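You operate a simulated robot arm through the tools that you are given. There is no shell and no other tool.

The job below is to be done with a simulated robot arm. You get a single attempt, and the scene is never put back.

TASK
Gauge both rivets in the white plate and squeeze again the one that reads NO.
Fine: orange gauge, put back; red squeezer, parked again; leave the red dial and valve, the good rivet and the pins alone. Set down upright: orange gauge.

The check looks at the end state, three seconds after you hand in, the way a careful person would. Anything else that was tipped, shoved, dropped, spilled or broken makes it a failure.

THE ROBOT
A 6-joint arm with a two-finger gripper, fixed in place. Base frame: the origin is on the floor under the middle of its stand, x ahead of it, y to its left, z up. Units: cm, degrees, N and s.
It reaches about 157.2 cm from its shoulder. Its first joint turns from -166.0 to 166.0 degrees. Payload 2.45 kg.
Tool frame: the origin (TCP) lies between the finger pads and is the grasp point; the fingertips stand 2 cm ahead of it; z points along the fingers, y is the line along which they close. The gripper opens to 14 cm; its body begins 16.8 cm behind the TCP.
Orientation is told as [roll, pitch, yaw] about the base's x, y, z axes, in that order, counted from this pose: with the fingers straight down and closing along the base's y, the tool's x points along the base's -x, its y along +y and its z along -z.

THE INTERFACE
- The arm moves only by the tool apply_moves. Its argument "deltas" is a list of rows, each an object (a shift or turn left out is 0, a gripper value left out holds the last) with "jaw": the gripper command, from -1 (shut) to 1 (fully open), values between in proportion; "delta_pos": the shift along the base's x, y, z in cm, a list of three; "rot": the turn, a rotation vector about the base's x, y, z in rad, a list of three. In form: [{"jaw": jaw, "delta_pos": [x, y, z], "rot": [rx, ry, rz]}, ...]. A call has 1 to 20 rows; each row shifts and turns the commanded pose from where the row before left it. A row lasts 0.2 s, in which the tool goes at most 5 cm and 8.6 degrees; a call with a longer step from one row to the next is refused whole, and so is a gripper value outside its range. A pose out of reach is approached as far as the arm can. The call stops where the force on the tool passes 90 N (or 10 N more than at its start, if that is more) or the arm is blocked; 0.2 s more then pass. The fingers move at their own pace (about 4.5 cm/s each) and stop on an object; they squeeze with about 32 N. The grip force told is the motor's: it shows also when the fingers shut on nothing. Time passes only in rows, and 0.2 s behind the last, so rows that do not move let the fingers close. The reply holds the time, the measured pose of the TCP, the force on the tool along the base axes, the opening and the grip force, in the units named above and with some noise, with the torque about the TCP (base axes, N m) and any sound that the robot's microphone picked up.
- Cameras (640 x 400 px; columns grow to the right, rows downward): "scene" is fixed at [40.09, 65.14, 164.33]; the picture's right is [-0.81, -0.59, 0.00], its down [-0.33, 0.44, -0.83] and it looks along [0.49, -0.67, -0.55] (base axes); focal length 275 px, centre (320, 200). "wrist" rides on the gripper at [7.8, 1.1, -20.9] in the tool frame; the picture's right is [-0.14, 0.99, 0.00], its down [-0.92, -0.13, -0.37] and it looks along [-0.37, -0.05, 0.93] (tool axes); focal length 280 px, centre (320, 200). There is no depth. A picture from a camera that has moved, and an enlarged one, comes with that camera's place and axes in the base frame and with its lens.
- get_image(camera): a new picture of that camera. No time passes.
- zoom(camera, box): a new picture of the part [left, top, right, bottom] of that camera's present view, enlarged. No time passes.
- hand_in(): hands the job in; it is judged then, once.

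Places have to be worked out from the pictures, the camera data and where the tool is seen. Open the gripper and draw the arm clear of the work before you hand the job in, unless the task says otherwise.

The tools are called after "Emit:" by a JSON object that holds its "api" and its "payload". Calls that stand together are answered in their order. apply_moves: Moves the arm, as the interface text tells. Its arguments: {"type":"object","properties":{"deltas":{"type":"array","items":{"type":"object","properties":{"jaw":{"type":"number"},"delta_pos":{"type":"array","items":{"type":"number"}},"rot":{"type":"array","items":{"type":"number"}}}}}},"required":["deltas"]} The other tools are called the same way: get_image (camera) takes a picture; zoom (camera, box) takes an enlarged picture of a part of a camera's view; hand_in () hands the job in.

At the start:

```text
clock: 0.0
tool_pos: [54.21, 16.47, 150.08]
orientation: [0.0, 0.0, 0.0]
force: [-0.9, -0.4, 0.2]
torque: [0.01, 0.01, 0.01]
grip_width: 14.01
grasp_force: 0.0
```

scene: 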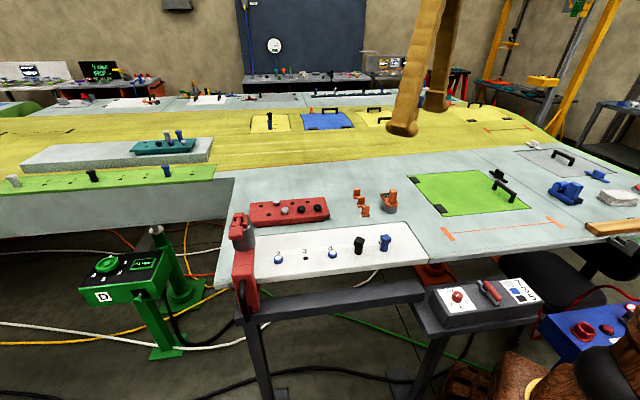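
wrist: 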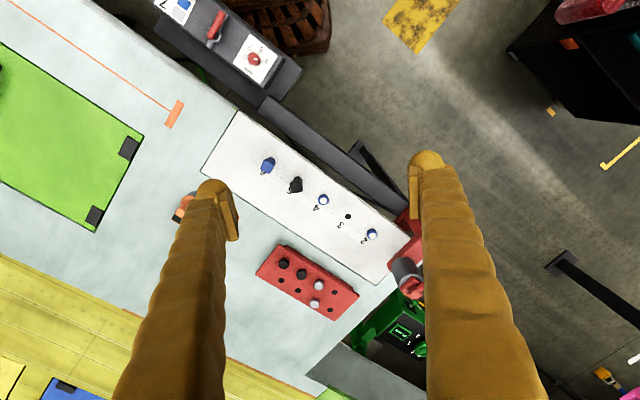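

I'll start by looking closely at the scene around the white plate, the red squeezer, the orange gauge and the dial.

Emit:
{"api": "zoom", "payload": {"camera": "scene", "box": [220, 170, 440, 310]}}

Emit:
{"api": "zoom", "payload": {"camera": "scene", "box": [400, 260, 560, 360]}}

Emit:
{"api": "zoom", "payload": {"camera": "wrist", "box": [160, 100, 460, 340]}}

Emit:
{"api": "zoom", "payload": {"camera": "wrist", "box": [140, 0, 320, 110]}}

```text
2.86 times, centred on (330, 240) of scene
camera zoom: at [40.09, 65.14, 164.33], right [-0.81, -0.59, 0.0], down [-0.33, 0.44, -0.83], along [0.49, -0.67, -0.55], focal length 784 px, centre (291, 86)
```

zoom: 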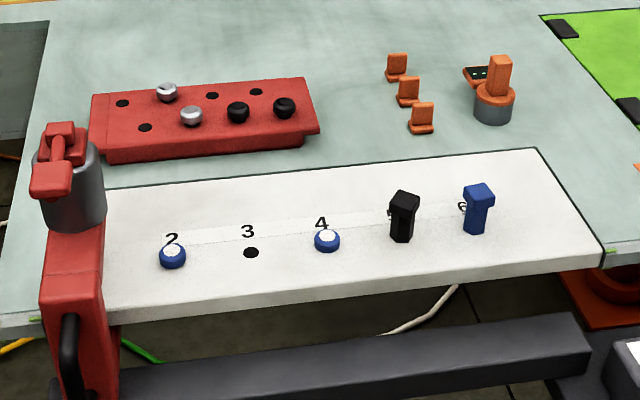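

```text
4.00 times, centred on (480, 310) of scene
camera zoom: at [40.09, 65.14, 164.33], right [-0.81, -0.59, 0.0], down [-0.33, 0.44, -0.83], along [0.49, -0.67, -0.55], focal length 1098 px, centre (-320, -240)
```

zoom: 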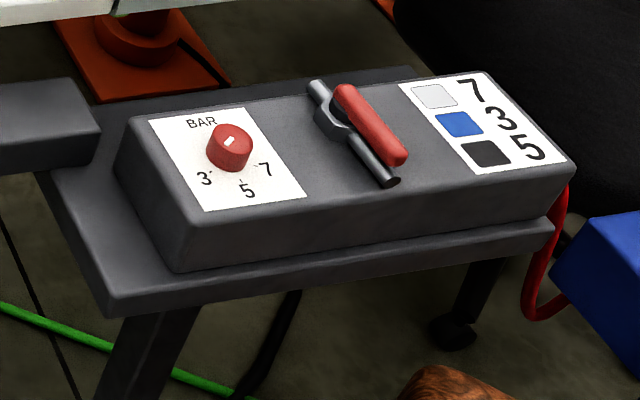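

```text
1.67 times, centred on (310, 220) of wrist
camera zoom: at [46.37, 17.58, 170.95], right [0.14, 0.99, 0.0], down [0.92, -0.13, 0.37], along [0.37, -0.05, -0.93], focal length 467 px, centre (337, 167)
```

zoom: 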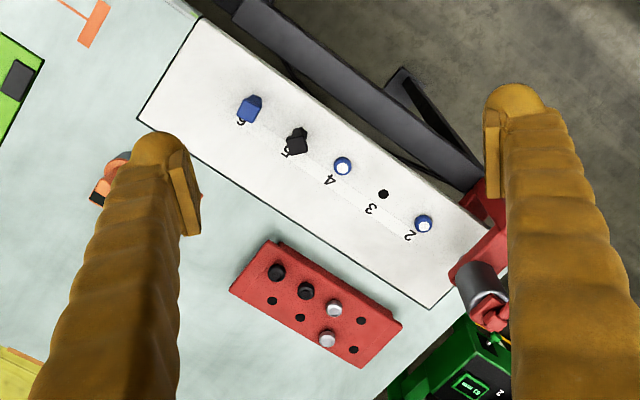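

```text
3.56 times, centred on (230, 55) of wrist
camera zoom: at [46.37, 17.58, 170.95], right [0.14, 0.99, 0.0], down [0.92, -0.13, 0.37], along [0.37, -0.05, -0.93], focal length 997 px, centre (640, 716)
```

zoom: 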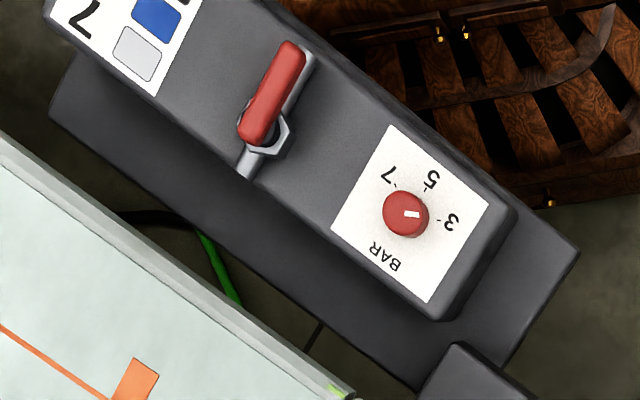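

I'll zoom more closely on the gauge, the squeezer, and the rivets.

Emit:
{"api": "zoom", "payload": {"camera": "scene", "box": [345, 175, 425, 225]}}

Emit:
{"api": "zoom", "payload": {"camera": "scene", "box": [205, 200, 305, 330]}}

Emit:
{"api": "zoom", "payload": {"camera": "scene", "box": [260, 225, 350, 280]}}

Emit:
{"api": "zoom", "payload": {"camera": "scene", "box": [70, 210, 230, 310]}}

Emit:
{"api": "zoom", "payload": {"camera": "wrist", "box": [340, 190, 460, 360]}}

```text
8.00 times, centred on (385, 200) of scene
camera zoom: at [40.09, 65.14, 164.33], right [-0.81, -0.59, 0.0], down [-0.33, 0.44, -0.83], along [0.49, -0.67, -0.55], focal length 2197 px, centre (-200, 200)
```

zoom: 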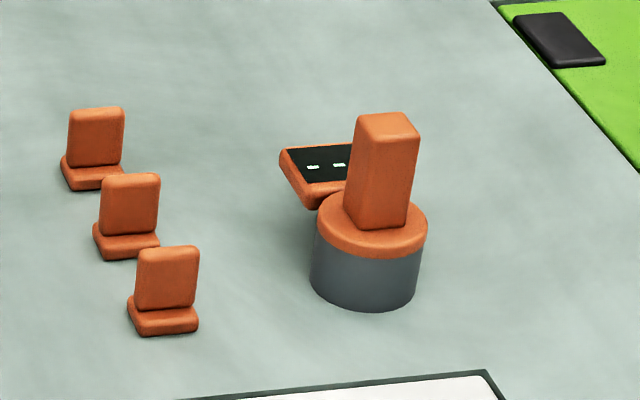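

```text
3.08 times, centred on (255, 265) of scene
camera zoom: at [40.09, 65.14, 164.33], right [-0.81, -0.59, 0.0], down [-0.33, 0.44, -0.83], along [0.49, -0.67, -0.55], focal length 845 px, centre (520, 0)
```

zoom: 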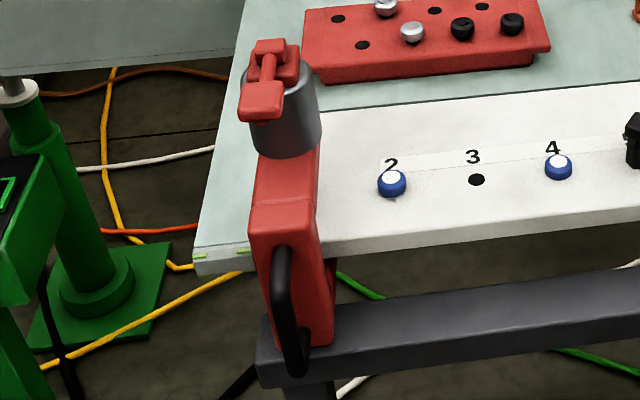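

```text
7.11 times, centred on (305, 252) of scene
camera zoom: at [40.09, 65.14, 164.33], right [-0.81, -0.59, 0.0], down [-0.33, 0.44, -0.83], along [0.49, -0.67, -0.55], focal length 1953 px, centre (427, -173)
```

zoom: 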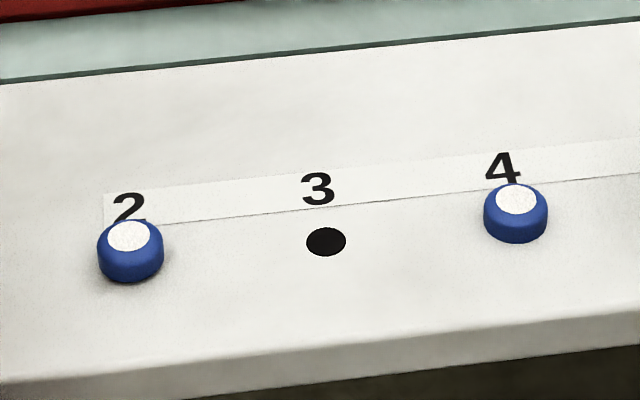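

```text
4.00 times, centred on (150, 260) of scene
camera zoom: at [40.09, 65.14, 164.33], right [-0.81, -0.59, 0.0], down [-0.33, 0.44, -0.83], along [0.49, -0.67, -0.55], focal length 1098 px, centre (1000, -40)
```

zoom: 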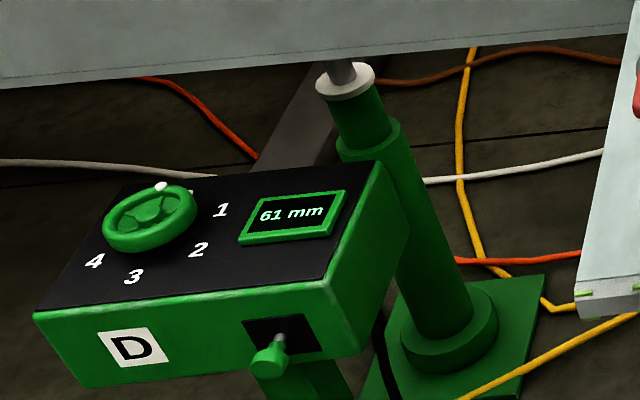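

```text
2.35 times, centred on (400, 275) of wrist
camera zoom: at [46.37, 17.58, 170.95], right [0.14, 0.99, 0.0], down [0.92, -0.13, 0.37], along [0.37, -0.05, -0.93], focal length 660 px, centre (132, 24)
```

zoom: 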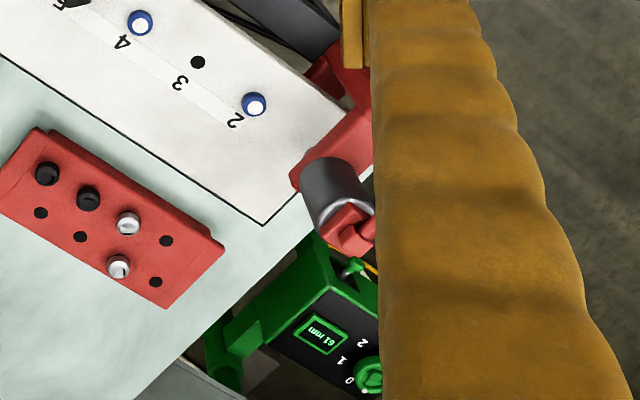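

The two rivets sit at holes 2 (~[83.3, 26.5]) and 4 (~[71.7, 15.1]), tops about z≈106.7, with the plate row at 45°. I'll look closer at the squeezer and its rail.

Emit:
{"api": "zoom", "payload": {"camera": "scene", "box": [222, 205, 272, 255]}}

Emit:
{"api": "zoom", "payload": {"camera": "scene", "box": [222, 250, 292, 330]}}

Emit:
{"api": "zoom", "payload": {"camera": "scene", "box": [220, 260, 440, 400]}}

Emit:
{"api": "zoom", "payload": {"camera": "scene", "box": [340, 225, 400, 265]}}

```text
8.00 times, centred on (247, 230) of scene
camera zoom: at [40.09, 65.14, 164.33], right [-0.81, -0.59, 0.0], down [-0.33, 0.44, -0.83], along [0.49, -0.67, -0.55], focal length 2197 px, centre (904, -40)
```

zoom: 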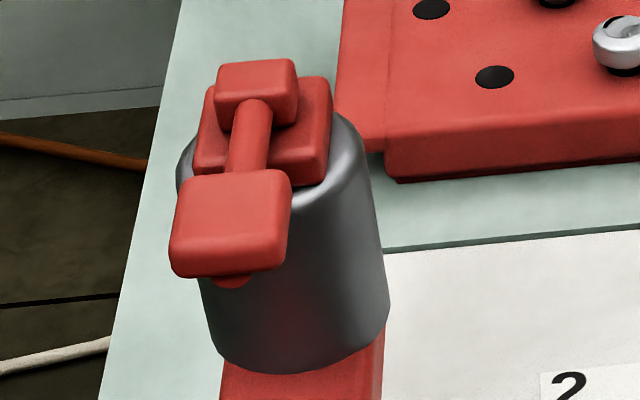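

```text
5.00 times, centred on (257, 290) of scene
camera zoom: at [40.09, 65.14, 164.33], right [-0.81, -0.59, 0.0], down [-0.33, 0.44, -0.83], along [0.49, -0.67, -0.55], focal length 1373 px, centre (635, -250)
```

zoom: 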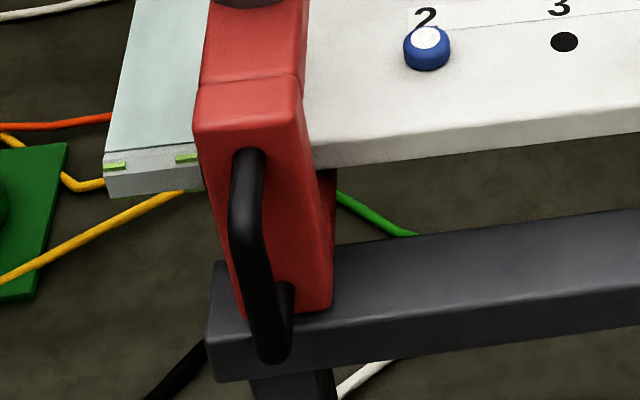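

```text
2.86 times, centred on (330, 330) of scene
camera zoom: at [40.09, 65.14, 164.33], right [-0.81, -0.59, 0.0], down [-0.33, 0.44, -0.83], along [0.49, -0.67, -0.55], focal length 784 px, centre (291, -171)
```

zoom: 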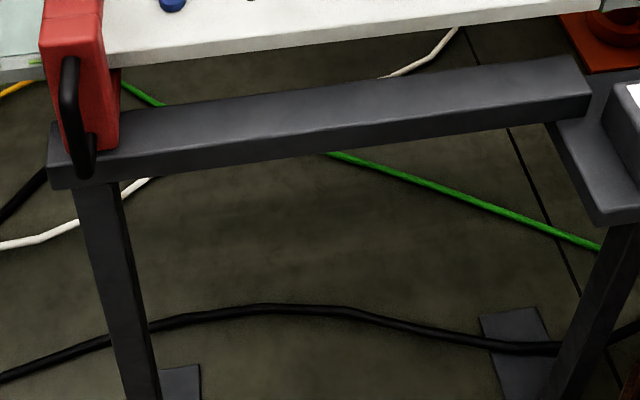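

```text
10.00 times, centred on (370, 245) of scene
camera zoom: at [40.09, 65.14, 164.33], right [-0.81, -0.59, 0.0], down [-0.33, 0.44, -0.83], along [0.49, -0.67, -0.55], focal length 2746 px, centre (-180, -250)
```

zoom: 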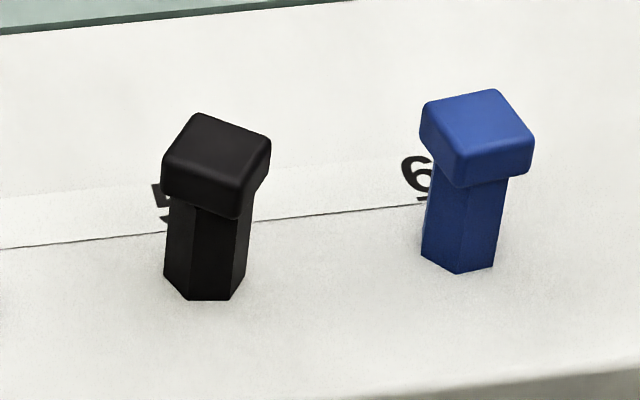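

The squeezer appears to ride on the dark beam, with a lever on top of its cylinder; the gauge stands near [67.7, -17] with a display tab pointing away. I'll move the arm high over there to inspect the gauge with the wrist camera.

Emit:
{"api": "apply_moves", "payload": {"deltas": [{"jaw": 1, "delta_pos": [0, -4.5, -1]}, {"delta_pos": [0, -4.5, -1.5]}, {"delta_pos": [0, -4.5, -1.5]}, {"delta_pos": [0, -4.5, -1.5]}, {"delta_pos": [0, -4.5, -1.5]}, {"delta_pos": [0, -4.5, -1.5]}, {"delta_pos": [0, -4.5, -1.5]}, {"delta_pos": [0, 0, 0]}]}}

Emit:
{"api": "get_image", "payload": {"camera": "wrist"}}

Emit:
{"api": "get_image", "payload": {"camera": "scene"}}

```text
clock: 1.8
tool_pos: [54.01, -14.86, 140.06]
orientation: [0.0, -0.1, 0.0]
force: [-0.3, -0.2, -0.3]
torque: [-0.02, -0.01, -0.01]
grip_width: 14.03
grasp_force: 0.1
```

```text
taken
camera wrist: at [46.28, -13.73, 161.04], right [0.14, 0.99, 0.0], down [0.92, -0.13, 0.37], along [0.37, -0.05, -0.93], focal length 280 px, centre (320, 200)
```

wrist: 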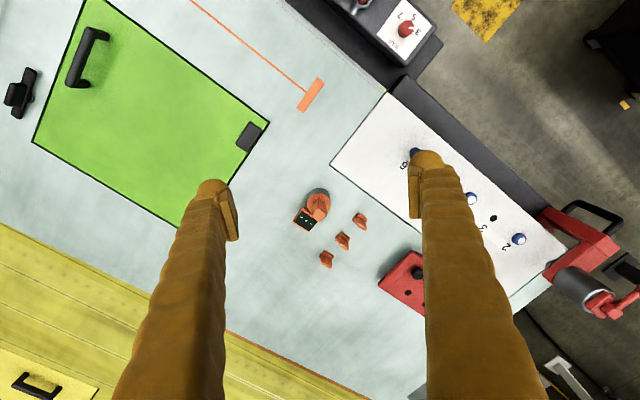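

```text
taken
```

scene: 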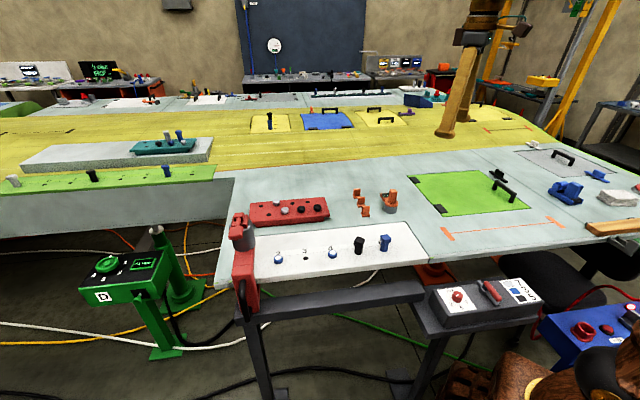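

Emit:
{"api": "zoom", "payload": {"camera": "wrist", "box": [280, 170, 400, 280]}}

Emit:
{"api": "zoom", "payload": {"camera": "wrist", "box": [460, 170, 640, 350]}}

```text
3.64 times, centred on (340, 225) of wrist
camera zoom: at [46.28, -13.73, 161.04], right [0.14, 0.99, 0.0], down [0.92, -0.13, 0.37], along [0.37, -0.05, -0.93], focal length 1020 px, centre (247, 109)
```

zoom: 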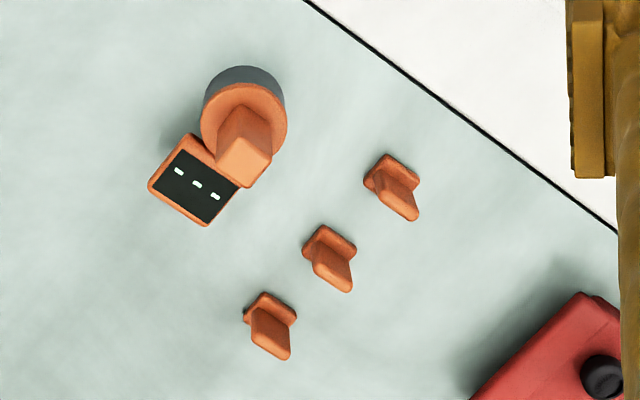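

```text
2.22 times, centred on (550, 260) of wrist
camera zoom: at [46.28, -13.73, 161.04], right [0.14, 0.99, 0.0], down [0.92, -0.13, 0.37], along [0.37, -0.05, -0.93], focal length 623 px, centre (-191, 67)
```

zoom: 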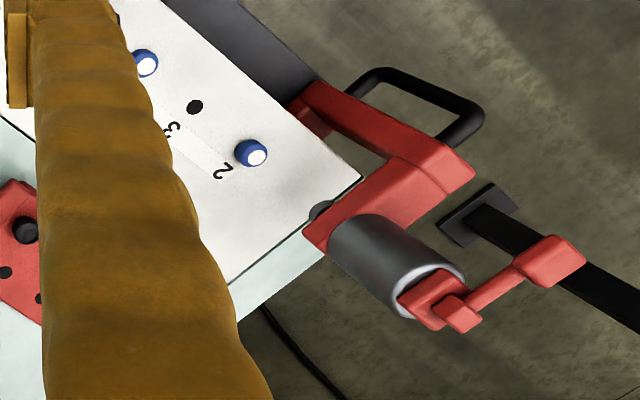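

The gauge is upright with its handle top at about [67.75, -16.8, 113.8], disc at z≈108.8, and the display offset toward (+x,−y). I'll rotate the gripper 135° (so the fingers straddle the handle along the row direction and the camera overlooks the display) while moving above it.

Emit:
{"api": "apply_moves", "payload": {"deltas": [{"jaw": 1, "delta_pos": [0.859, -0.121, -0.94], "rot": [0, 0, 0.14726]}, {"delta_pos": [0.859, -0.121, -0.94], "rot": [0, 0, 0.14726]}, {"delta_pos": [0.859, -0.121, -0.94], "rot": [0, 0, 0.14726]}, {"delta_pos": [0.859, -0.121, -0.94], "rot": [0, 0, 0.14726]}, {"delta_pos": [0.859, -0.121, -0.94], "rot": [0, 0, 0.14726]}, {"delta_pos": [0.859, -0.121, -0.94], "rot": [0, 0, 0.14726]}, {"delta_pos": [0.859, -0.121, -0.94], "rot": [0, 0, 0.14726]}, {"delta_pos": [0.859, -0.121, -0.94], "rot": [0, 0, 0.14726]}, {"delta_pos": [0.859, -0.121, -0.94], "rot": [0, 0, 0.14726]}, {"delta_pos": [0.859, -0.121, -0.94], "rot": [0, 0, 0.14726]}, {"delta_pos": [0.859, -0.121, -0.94], "rot": [0, 0, 0.14726]}, {"delta_pos": [0.859, -0.121, -0.94], "rot": [0, 0, 0.14726]}, {"delta_pos": [0.859, -0.121, -0.94], "rot": [0, 0, 0.14726]}, {"delta_pos": [0.859, -0.121, -0.94], "rot": [0, 0, 0.14726]}, {"delta_pos": [0.859, -0.121, -0.94], "rot": [0, 0, 0.14726]}, {"delta_pos": [0.859, -0.121, -0.94], "rot": [0, 0, 0.14726]}, {}]}}

Emit:
{"api": "get_image", "payload": {"camera": "wrist"}}

Emit:
{"api": "zoom", "payload": {"camera": "scene", "box": [340, 120, 460, 220]}}

```text
clock: 5.4
tool_pos: [67.99, -17.03, 124.65]
orientation: [0.1, 0.0, 135.2]
force: [0.4, 0.0, -0.7]
torque: [-0.01, 0.01, -0.02]
grip_width: 13.99
grasp_force: 0.0
```

```text
taken
camera wrist: at [72.7, -23.26, 145.69], right [-0.8, -0.61, 0.0], down [-0.56, 0.74, 0.37], along [-0.22, 0.29, -0.93], focal length 280 px, centre (320, 200)
```

wrist: 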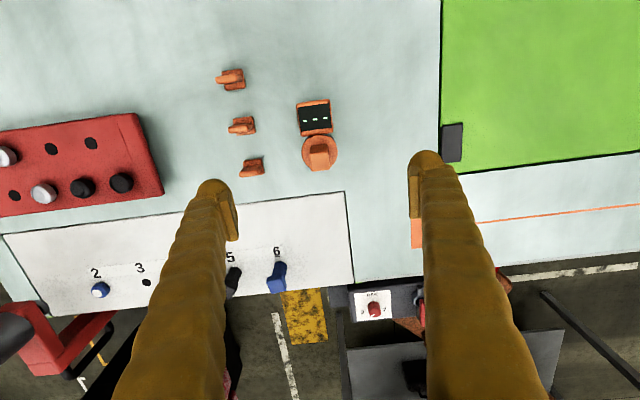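

```text
4.00 times, centred on (400, 170) of scene
camera zoom: at [40.09, 65.14, 164.33], right [-0.81, -0.59, 0.0], down [-0.33, 0.44, -0.83], along [0.49, -0.67, -0.55], focal length 1098 px, centre (0, 320)
```

zoom: 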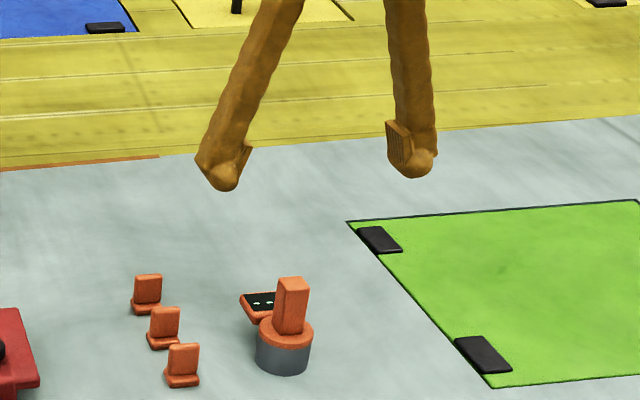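

The arm reached the pose; the camera looks right at the display. I'll zoom to refine the gauge's location and orientation before descending.

Emit:
{"api": "zoom", "payload": {"camera": "wrist", "box": [270, 80, 370, 190]}}

```text
3.64 times, centred on (320, 135) of wrist
camera zoom: at [72.7, -23.26, 145.69], right [-0.8, -0.61, 0.0], down [-0.56, 0.74, 0.37], along [-0.22, 0.29, -0.93], focal length 1020 px, centre (320, 436)
```

zoom: 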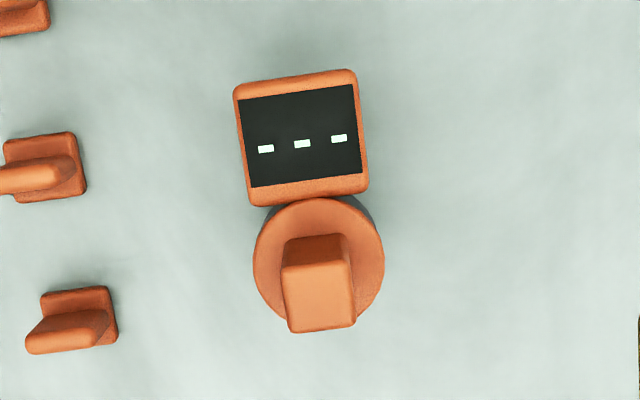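

The gauge axis is at about [67.8, -16.95], aligned with the tool. I'll narrow the opening to ~6 cm (the orange tabs are close on one side), then descend to z≈111.5.

Emit:
{"api": "apply_moves", "payload": {"deltas": [{"jaw": -0.14, "delta_pos": [-0.17, 0.1, 0]}, {}, {}, {}, {"delta_pos": [0, 0, -2]}, {"delta_pos": [0, 0, -3]}, {"delta_pos": [0, 0, -2]}, {}]}}

Emit:
{"api": "get_image", "payload": {"camera": "wrist"}}

Emit:
{"api": "zoom", "payload": {"camera": "scene", "box": [340, 130, 440, 220]}}

```text
clock: 7.2
tool_pos: [67.75, -16.71, 118.14]
orientation: [0.1, 0.0, 135.1]
force: [1.5, 0.4, 0.2]
torque: [0.02, 0.0, 0.03]
grip_width: 6.02
grasp_force: 0.1
```

```text
taken
camera wrist: at [72.54, -23.06, 139.02], right [-0.8, -0.6, 0.0], down [-0.56, 0.74, 0.37], along [-0.22, 0.29, -0.93], focal length 280 px, centre (320, 200)
```

wrist: 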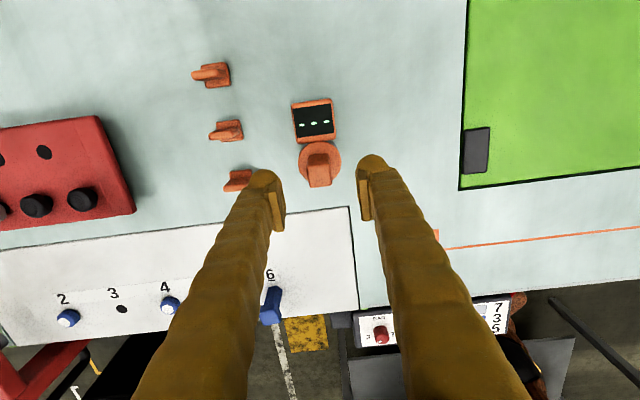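

```text
4.44 times, centred on (390, 175) of scene
camera zoom: at [40.09, 65.14, 164.33], right [-0.81, -0.59, 0.0], down [-0.33, 0.44, -0.83], along [0.49, -0.67, -0.55], focal length 1220 px, centre (9, 311)
```

zoom: 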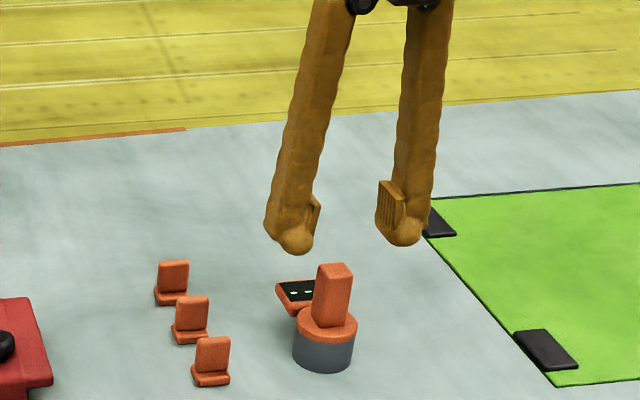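

Alignment looks good, fingers straddling the handle. I descend to z≈111.5 in small steps.

Emit:
{"api": "apply_moves", "payload": {"deltas": [{"delta_pos": [0.03, -0.1, -2.2]}, {"delta_pos": [0.02, -0.05, -2.2]}, {"delta_pos": [0, 0, -2.1]}, {}]}}

Emit:
{"api": "get_image", "payload": {"camera": "wrist"}}

Emit:
{"api": "zoom", "payload": {"camera": "scene", "box": [340, 130, 440, 220]}}

```text
clock: 8.2
tool_pos: [67.75, -17.04, 111.37]
orientation: [0.0, 0.0, 135.1]
force: [0.0, -1.2, 0.2]
torque: [-0.01, 0.0, -0.01]
grip_width: 6.0
grasp_force: 0.0
```

```text
taken
camera wrist: at [72.66, -23.23, 132.34], right [-0.8, -0.6, 0.0], down [-0.56, 0.74, 0.37], along [-0.22, 0.29, -0.93], focal length 280 px, centre (320, 200)
```

wrist: 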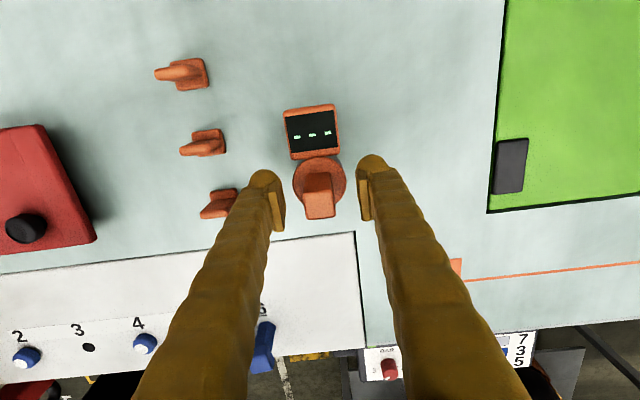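

```text
4.44 times, centred on (390, 175) of scene
camera zoom: at [40.09, 65.14, 164.33], right [-0.81, -0.59, 0.0], down [-0.33, 0.44, -0.83], along [0.49, -0.67, -0.55], focal length 1220 px, centre (9, 311)
```

zoom: 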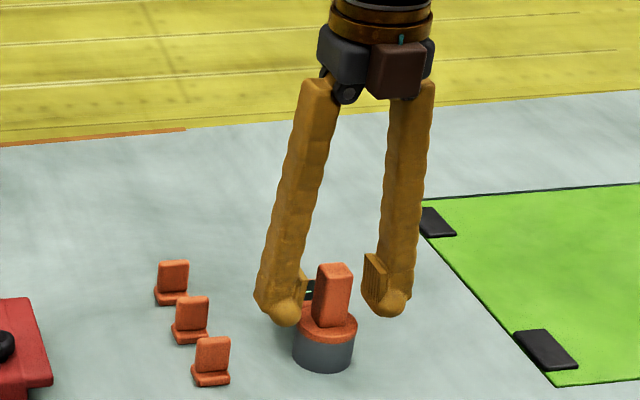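

Fingers are around the handle just above the disc. I close on it.

Emit:
{"api": "apply_moves", "payload": {"deltas": [{"jaw": -1}, {}, {}, {}, {}]}}

Emit:
{"api": "zoom", "payload": {"camera": "wrist", "box": [240, 80, 400, 240]}}

```text
clock: 9.4
tool_pos: [67.8, -16.89, 111.42]
orientation: [0.0, -0.1, 135.1]
force: [0.5, 0.6, -0.2]
torque: [0.02, 0.01, -0.01]
grip_width: 2.2
grasp_force: 32.3
```

```text
2.50 times, centred on (320, 160) of wrist
camera zoom: at [72.66, -23.23, 132.36], right [-0.8, -0.6, 0.0], down [-0.56, 0.74, 0.37], along [-0.22, 0.29, -0.93], focal length 701 px, centre (320, 300)
```

zoom: 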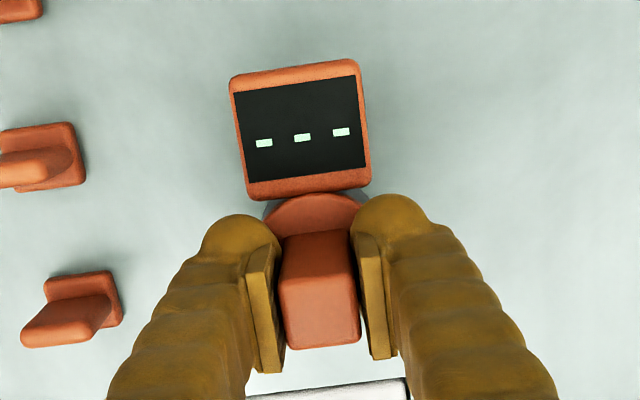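

The gauge is held (2.2 cm wide). Its home is TCP [67.8, -16.9, 111.4]. Before lifting, I zoom on the rivets from this vantage to refine their positions.

Emit:
{"api": "zoom", "payload": {"camera": "wrist", "box": [0, 300, 180, 400]}}

```text
3.56 times, centred on (90, 350) of wrist
camera zoom: at [72.66, -23.23, 132.36], right [-0.8, -0.6, 0.0], down [-0.56, 0.74, 0.37], along [-0.22, 0.29, -0.93], focal length 997 px, centre (1138, -333)
```

zoom: 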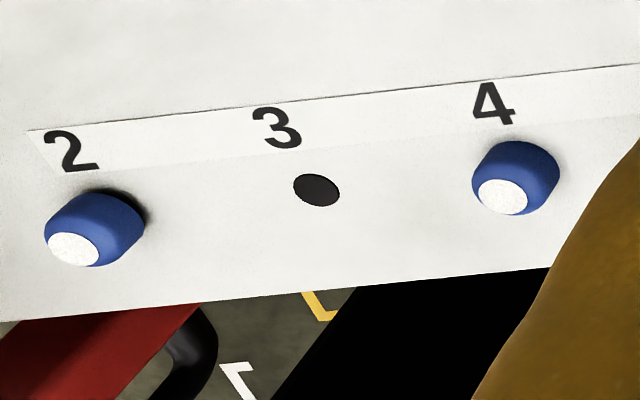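

The views agree: rivet 4 at ~[72.0, 14.9] (top z≈106.1), rivet 2 at ~[83.35, 26.4] (top z≈106.55), plate surface z≈105. I lift the gauge 14 cm and carry it over rivet 4.

Emit:
{"api": "apply_moves", "payload": {"deltas": [{"delta_pos": [0, 0, 1]}, {"delta_pos": [0, 0, 3]}, {"delta_pos": [0, 0, 3.5]}, {"delta_pos": [0, 0, 3.5]}, {"delta_pos": [0, 0, 3]}, {"delta_pos": [0.4, 2.5, 0]}, {"delta_pos": [0.5, 3.6, 0]}, {"delta_pos": [0.5, 3.7, 0]}, {"delta_pos": [0.5, 3.7, 0]}, {"delta_pos": [0.5, 3.7, 0]}, {"delta_pos": [0.5, 3.7, 0]}, {"delta_pos": [0.5, 3.7, 0]}, {"delta_pos": [0.5, 3.7, 0]}, {"delta_pos": [0.3, 3.5, 0]}, {}]}}

Emit:
{"api": "get_image", "payload": {"camera": "wrist"}}

Emit:
{"api": "zoom", "payload": {"camera": "scene", "box": [250, 160, 410, 280]}}

```text
clock: 12.6
tool_pos: [72.07, 14.62, 125.59]
orientation: [0.0, 0.0, 135.1]
force: [0.3, 0.3, -4.7]
torque: [0.01, -0.01, 0.03]
grip_width: 2.19
grasp_force: 32.3
```

```text
taken
camera wrist: at [76.85, 8.51, 146.54], right [-0.8, -0.6, 0.0], down [-0.56, 0.74, 0.37], along [-0.22, 0.29, -0.93], focal length 280 px, centre (320, 200)
```

wrist: 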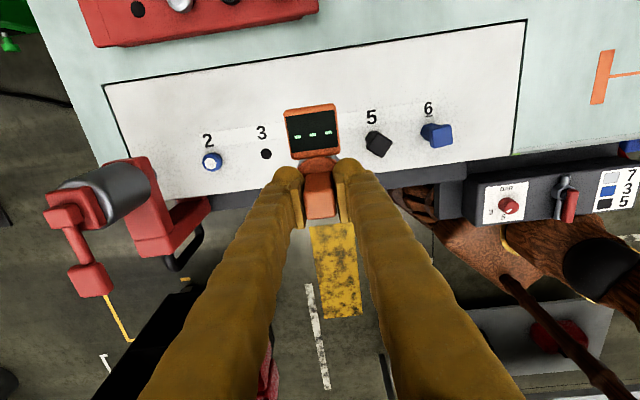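

```text
3.33 times, centred on (330, 220) of scene
camera zoom: at [40.09, 65.14, 164.33], right [-0.81, -0.59, 0.0], down [-0.33, 0.44, -0.83], along [0.49, -0.67, -0.55], focal length 915 px, centre (287, 133)
```

zoom: 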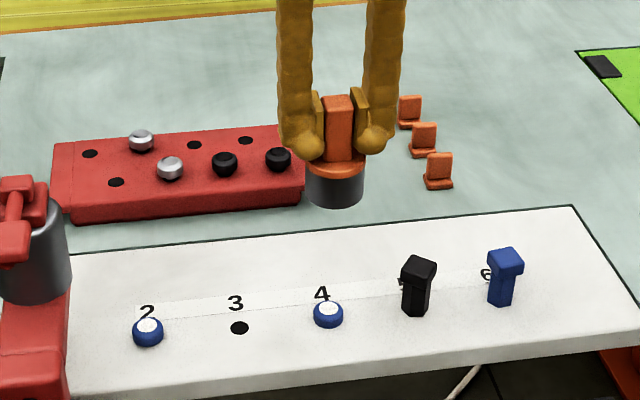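

The scene camera's prediction of the gauge bottom matches within ~2 px, so the camera model is good. I zoom in to refine both rivets' positions further.

Emit:
{"api": "zoom", "payload": {"camera": "scene", "box": [310, 235, 350, 260]}}

Emit:
{"api": "zoom", "payload": {"camera": "scene", "box": [260, 240, 300, 265]}}

Emit:
{"api": "zoom", "payload": {"camera": "wrist", "box": [190, 110, 350, 210]}}

Emit:
{"api": "zoom", "payload": {"camera": "wrist", "box": [30, 130, 230, 310]}}

```text
16.00 times, centred on (330, 248) of scene
camera zoom: at [40.09, 65.14, 164.33], right [-0.81, -0.59, 0.0], down [-0.33, 0.44, -0.83], along [0.49, -0.67, -0.55], focal length 4393 px, centre (160, -560)
```

zoom: 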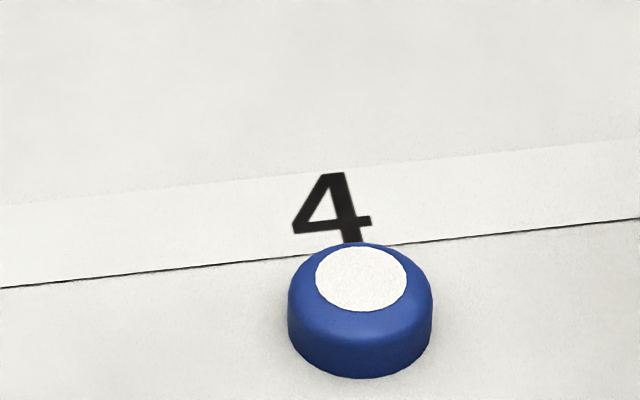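

```text
16.00 times, centred on (280, 252) of scene
camera zoom: at [40.09, 65.14, 164.33], right [-0.81, -0.59, 0.0], down [-0.33, 0.44, -0.83], along [0.49, -0.67, -0.55], focal length 4393 px, centre (960, -640)
```

zoom: 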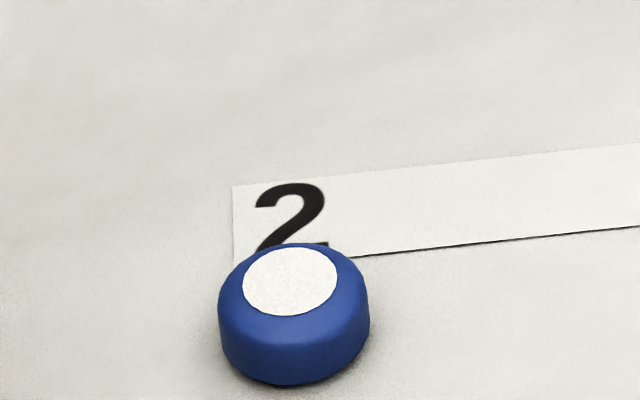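

```text
4.00 times, centred on (270, 160) of wrist
camera zoom: at [76.85, 8.51, 146.54], right [-0.8, -0.6, 0.0], down [-0.56, 0.74, 0.37], along [-0.22, 0.29, -0.93], focal length 1122 px, centre (520, 360)
```

zoom: 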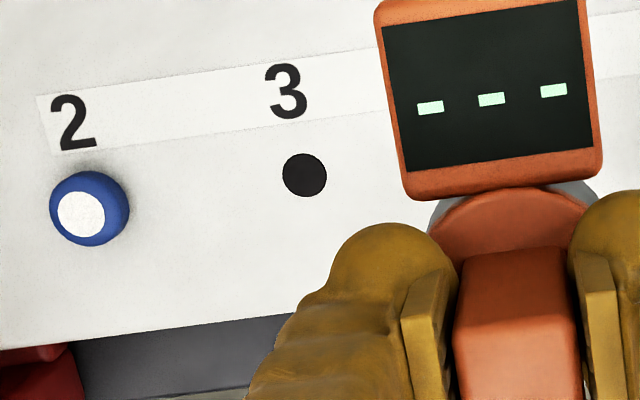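

```text
2.22 times, centred on (130, 220) of wrist
camera zoom: at [76.85, 8.51, 146.54], right [-0.8, -0.6, 0.0], down [-0.56, 0.74, 0.37], along [-0.22, 0.29, -0.93], focal length 623 px, centre (742, 156)
```

zoom: 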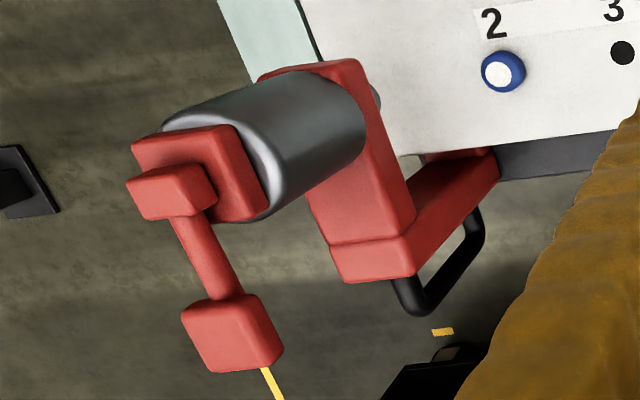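

Refined positions: rivet 4 ≈ [72.05, 14.88], rivet 2 ≈ [83.4, 26.25], hole 3 ≈ [77.7, 20.6]. I lower the gauge to just above rivet 4 and check alignment.

Emit:
{"api": "apply_moves", "payload": {"deltas": [{"delta_pos": [0.02, 0.1, -3]}, {"delta_pos": [0, 0, -3]}, {"delta_pos": [0, 0, -3]}, {"delta_pos": [0, 0, -2.2]}, {}]}}

Emit:
{"api": "zoom", "payload": {"camera": "scene", "box": [290, 210, 370, 260]}}

Emit:
{"api": "zoom", "payload": {"camera": "wrist", "box": [240, 80, 400, 240]}}

```text
clock: 13.8
tool_pos: [72.08, 15.04, 114.1]
orientation: [0.0, -0.1, 135.1]
force: [-0.2, 0.2, -4.5]
torque: [0.04, 0.0, 0.0]
grip_width: 2.21
grasp_force: 31.5
```

```text
8.00 times, centred on (330, 235) of scene
camera zoom: at [40.09, 65.14, 164.33], right [-0.81, -0.59, 0.0], down [-0.33, 0.44, -0.83], along [0.49, -0.67, -0.55], focal length 2197 px, centre (240, -80)
```

zoom: 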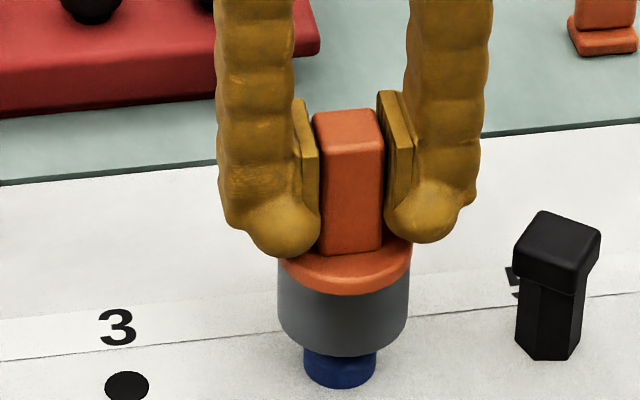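

```text
2.50 times, centred on (320, 160) of wrist
camera zoom: at [76.81, 8.74, 135.19], right [-0.8, -0.6, 0.0], down [-0.56, 0.74, 0.37], along [-0.22, 0.29, -0.93], focal length 701 px, centre (320, 300)
```

zoom: 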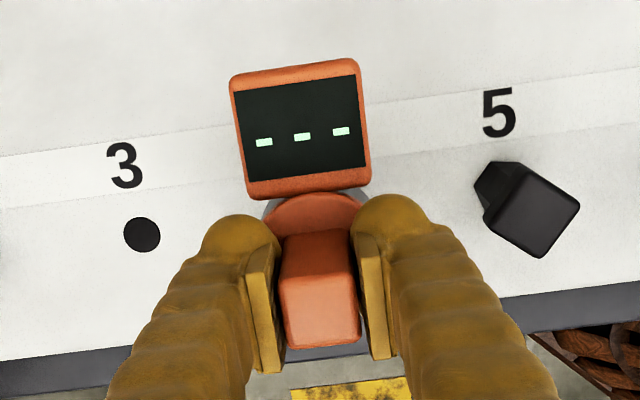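

Alignment is within ~0.15 cm. I nudge slightly and lower gently to just above the plate, watching the force.

Emit:
{"api": "apply_moves", "payload": {"deltas": [{"delta_pos": [0.08, -0.06, -0.8]}, {"delta_pos": [0, 0, -0.6]}, {"delta_pos": [0, 0, -0.4]}, {"delta_pos": [0, 0, -0.4]}, {"delta_pos": [0, 0, -0.3]}, {}]}}

Emit:
{"api": "zoom", "payload": {"camera": "wrist", "box": [240, 80, 400, 240]}}

Emit:
{"api": "zoom", "payload": {"camera": "scene", "box": [290, 210, 370, 260]}}

```text
clock: 15.2
tool_pos: [72.07, 14.69, 111.64]
orientation: [-0.1, 0.0, 135.1]
force: [0.4, -0.2, -5.3]
torque: [0.02, 0.01, 0.02]
grip_width: 2.2
grasp_force: 32.1
```

```text
2.50 times, centred on (320, 160) of wrist
camera zoom: at [76.96, 8.53, 132.66], right [-0.8, -0.6, 0.0], down [-0.56, 0.74, 0.37], along [-0.22, 0.29, -0.93], focal length 701 px, centre (320, 300)
```

zoom: 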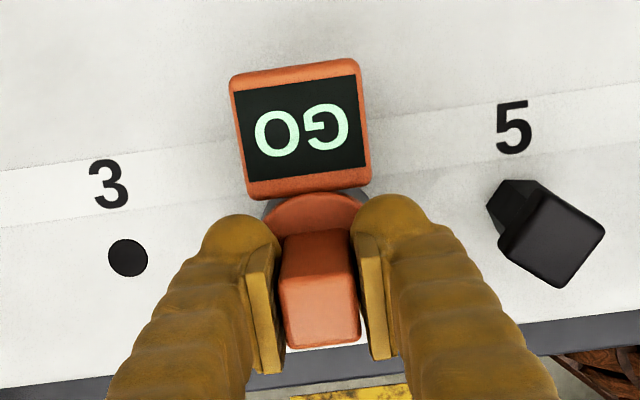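

```text
8.00 times, centred on (330, 235) of scene
camera zoom: at [40.09, 65.14, 164.33], right [-0.81, -0.59, 0.0], down [-0.33, 0.44, -0.83], along [0.49, -0.67, -0.55], focal length 2197 px, centre (240, -80)
```

zoom: 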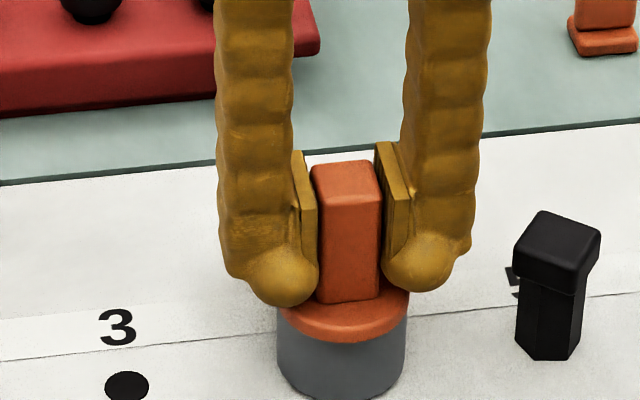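

Rivet 4 reads "GO" (upside-down in view). Next is rivet 2; since the squeezer stands close on its +a side, I'll lift, turn the gauge −90° so the fingers lie across the row (more clearance), and carry it to rivet 2.

Emit:
{"api": "apply_moves", "payload": {"deltas": [{"delta_pos": [0, 0, 2]}, {"delta_pos": [0, 0, 3.5]}, {"delta_pos": [0, 0, 3.5]}, {"delta_pos": [0, 0, 2], "rot": [0, 0, -0.1428]}, {"delta_pos": [0, 0, 0], "rot": [0, 0, -0.1428]}, {"delta_pos": [0, 0, 0], "rot": [0, 0, -0.1428]}, {"delta_pos": [0, 0, 0], "rot": [0, 0, -0.1428]}, {"delta_pos": [0, 0, 0], "rot": [0, 0, -0.1428]}, {"delta_pos": [0, 0, 0], "rot": [0, 0, -0.1428]}, {"delta_pos": [1, 1, 0], "rot": [0, 0, -0.1428]}, {"delta_pos": [2, 2, 0], "rot": [0, 0, -0.1428]}, {"delta_pos": [2.2, 2.2, 0], "rot": [0, 0, -0.1428]}, {"delta_pos": [2.2, 2.2, 0], "rot": [0, 0, -0.1428]}, {"delta_pos": [2.2, 2.2, 0], "rot": [0, 0, -0.1428]}, {"delta_pos": [1.71, 1.71, 0]}, {}]}}

Emit:
{"api": "get_image", "payload": {"camera": "wrist"}}

Emit:
{"api": "zoom", "payload": {"camera": "scene", "box": [215, 170, 335, 270]}}

```text
clock: 18.6
tool_pos: [83.51, 26.24, 122.49]
orientation: [0.1, 0.0, 45.0]
force: [0.5, 0.1, -4.9]
torque: [0.02, -0.03, 0.01]
grip_width: 2.17
grasp_force: 31.9
```

```text
taken
camera wrist: at [77.09, 21.5, 143.45], right [-0.6, 0.8, 0.0], down [0.74, 0.56, 0.37], along [0.29, 0.22, -0.93], focal length 280 px, centre (320, 200)
```

wrist: 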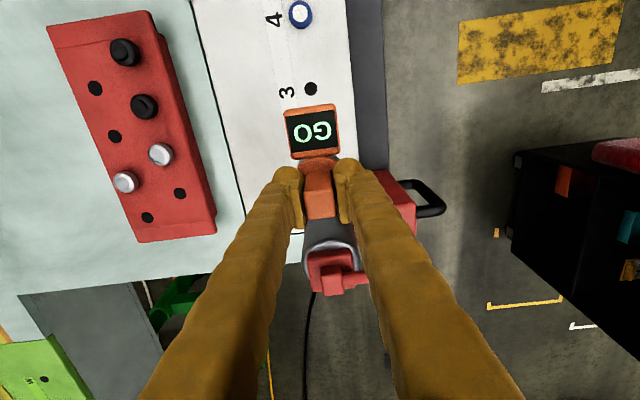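

```text
4.00 times, centred on (275, 220) of scene
camera zoom: at [40.09, 65.14, 164.33], right [-0.81, -0.59, 0.0], down [-0.33, 0.44, -0.83], along [0.49, -0.67, -0.55], focal length 1098 px, centre (500, 120)
```

zoom: 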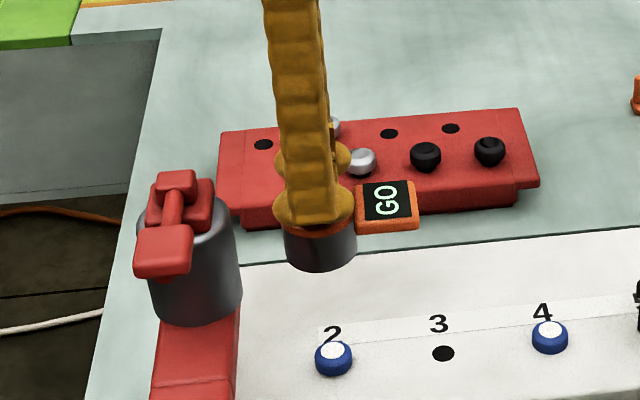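

The gauge shows its last reading and hangs over rivet 2 with clearance from the squeezer. I lower to just above the rivet and check alignment.

Emit:
{"api": "apply_moves", "payload": {"deltas": [{"delta_pos": [0, 0, -3]}, {"delta_pos": [0, 0, -3]}, {"delta_pos": [0, 0, -2.3]}, {}]}}

Emit:
{"api": "zoom", "payload": {"camera": "scene", "box": [240, 215, 320, 265]}}

Emit:
{"api": "get_image", "payload": {"camera": "wrist"}}

```text
clock: 19.6
tool_pos: [83.27, 26.0, 114.4]
orientation: [-0.1, -0.1, 45.0]
force: [0.4, -0.5, -4.9]
torque: [0.06, -0.05, 0.02]
grip_width: 2.2
grasp_force: 32.1
```

```text
8.00 times, centred on (280, 240) of scene
camera zoom: at [40.09, 65.14, 164.33], right [-0.81, -0.59, 0.0], down [-0.33, 0.44, -0.83], along [0.49, -0.67, -0.55], focal length 2197 px, centre (640, -120)
```

zoom: 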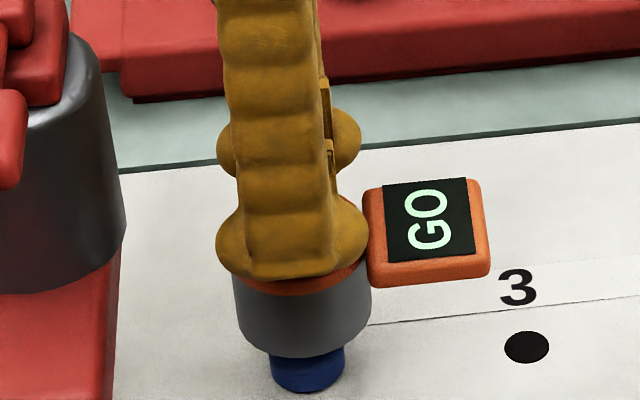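

```text
taken
camera wrist: at [77.13, 21.36, 135.45], right [-0.6, 0.8, 0.0], down [0.74, 0.56, 0.37], along [0.29, 0.22, -0.93], focal length 280 px, centre (320, 200)
```

wrist: 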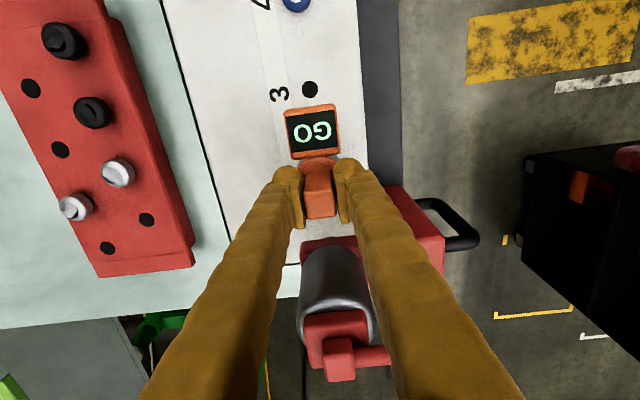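

Alignment again matches expectations within ~0.2 cm. I nudge slightly and lower gently in small steps.

Emit:
{"api": "apply_moves", "payload": {"deltas": [{"delta_pos": [0.06, -0.06, -0.6]}, {"delta_pos": [0, 0, -0.5]}, {"delta_pos": [0, 0, -0.4]}, {"delta_pos": [0, 0, -0.3]}, {}]}}

Emit:
{"api": "zoom", "payload": {"camera": "scene", "box": [240, 215, 320, 265]}}

```text
clock: 20.8
tool_pos: [83.46, 25.98, 112.58]
orientation: [0.0, 0.1, 45.2]
force: [0.4, 0.2, -5.1]
torque: [0.0, -0.04, -0.02]
grip_width: 2.23
grasp_force: 32.2
```

```text
8.00 times, centred on (280, 240) of scene
camera zoom: at [40.09, 65.14, 164.33], right [-0.81, -0.59, 0.0], down [-0.33, 0.44, -0.83], along [0.49, -0.67, -0.55], focal length 2197 px, centre (640, -120)
```

zoom: 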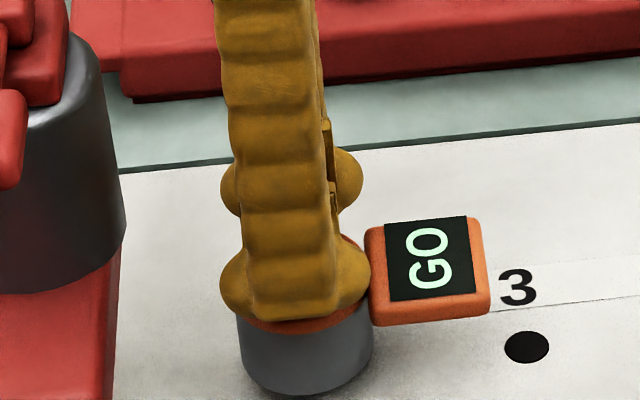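

No contact yet and still the old reading; I continue down another ~0.9 cm gently.

Emit:
{"api": "apply_moves", "payload": {"deltas": [{"delta_pos": [0, 0, -0.3]}, {"delta_pos": [0, 0, -0.3]}, {"delta_pos": [0, 0, -0.3]}, {}]}}

Emit:
{"api": "zoom", "payload": {"camera": "scene", "box": [240, 215, 320, 265]}}

Emit:
{"api": "zoom", "payload": {"camera": "wrist", "box": [240, 80, 400, 240]}}

```text
clock: 21.8
tool_pos: [83.54, 26.19, 111.81]
orientation: [0.0, 0.0, 45.1]
force: [-0.2, 0.2, -5.6]
torque: [0.0, -0.04, -0.01]
grip_width: 2.23
grasp_force: 32.3
```

```text
8.00 times, centred on (280, 240) of scene
camera zoom: at [40.09, 65.14, 164.33], right [-0.81, -0.59, 0.0], down [-0.33, 0.44, -0.83], along [0.49, -0.67, -0.55], focal length 2197 px, centre (640, -120)
```

zoom: 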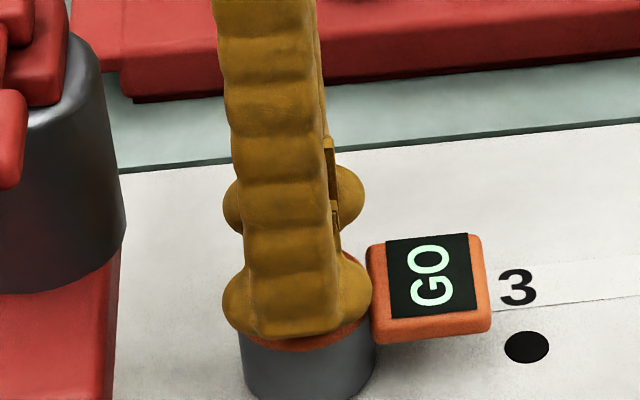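

```text
2.50 times, centred on (320, 160) of wrist
camera zoom: at [77.22, 21.35, 132.73], right [-0.6, 0.8, 0.0], down [0.74, 0.56, 0.37], along [0.29, 0.22, -0.93], focal length 701 px, centre (320, 300)
```

zoom: 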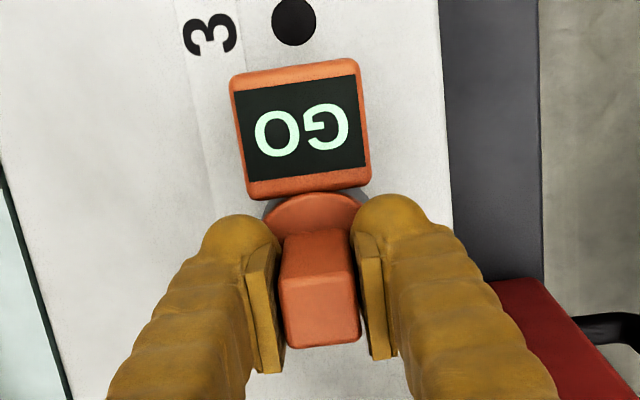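

Height equals that used on rivet 4, but the display hasn't updated yet. I lower a bit more, to seat it on the plate with a light contact.

Emit:
{"api": "apply_moves", "payload": {"deltas": [{"delta_pos": [0, 0, -0.15]}, {"delta_pos": [0, 0, -0.15]}, {}, {}]}}

Emit:
{"api": "zoom", "payload": {"camera": "wrist", "box": [240, 80, 400, 240]}}

```text
clock: 22.8
tool_pos: [83.62, 26.14, 111.44]
orientation: [0.0, 0.0, 45.1]
force: [-0.4, 0.7, -4.6]
torque: [-0.01, 0.0, -0.03]
grip_width: 2.21
grasp_force: 32.2
```

```text
2.50 times, centred on (320, 160) of wrist
camera zoom: at [77.2, 21.39, 132.44], right [-0.6, 0.8, 0.0], down [0.74, 0.56, 0.37], along [0.29, 0.22, -0.93], focal length 701 px, centre (320, 300)
```

zoom: 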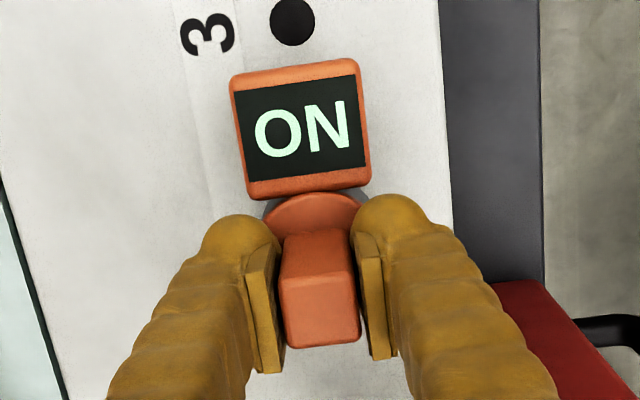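

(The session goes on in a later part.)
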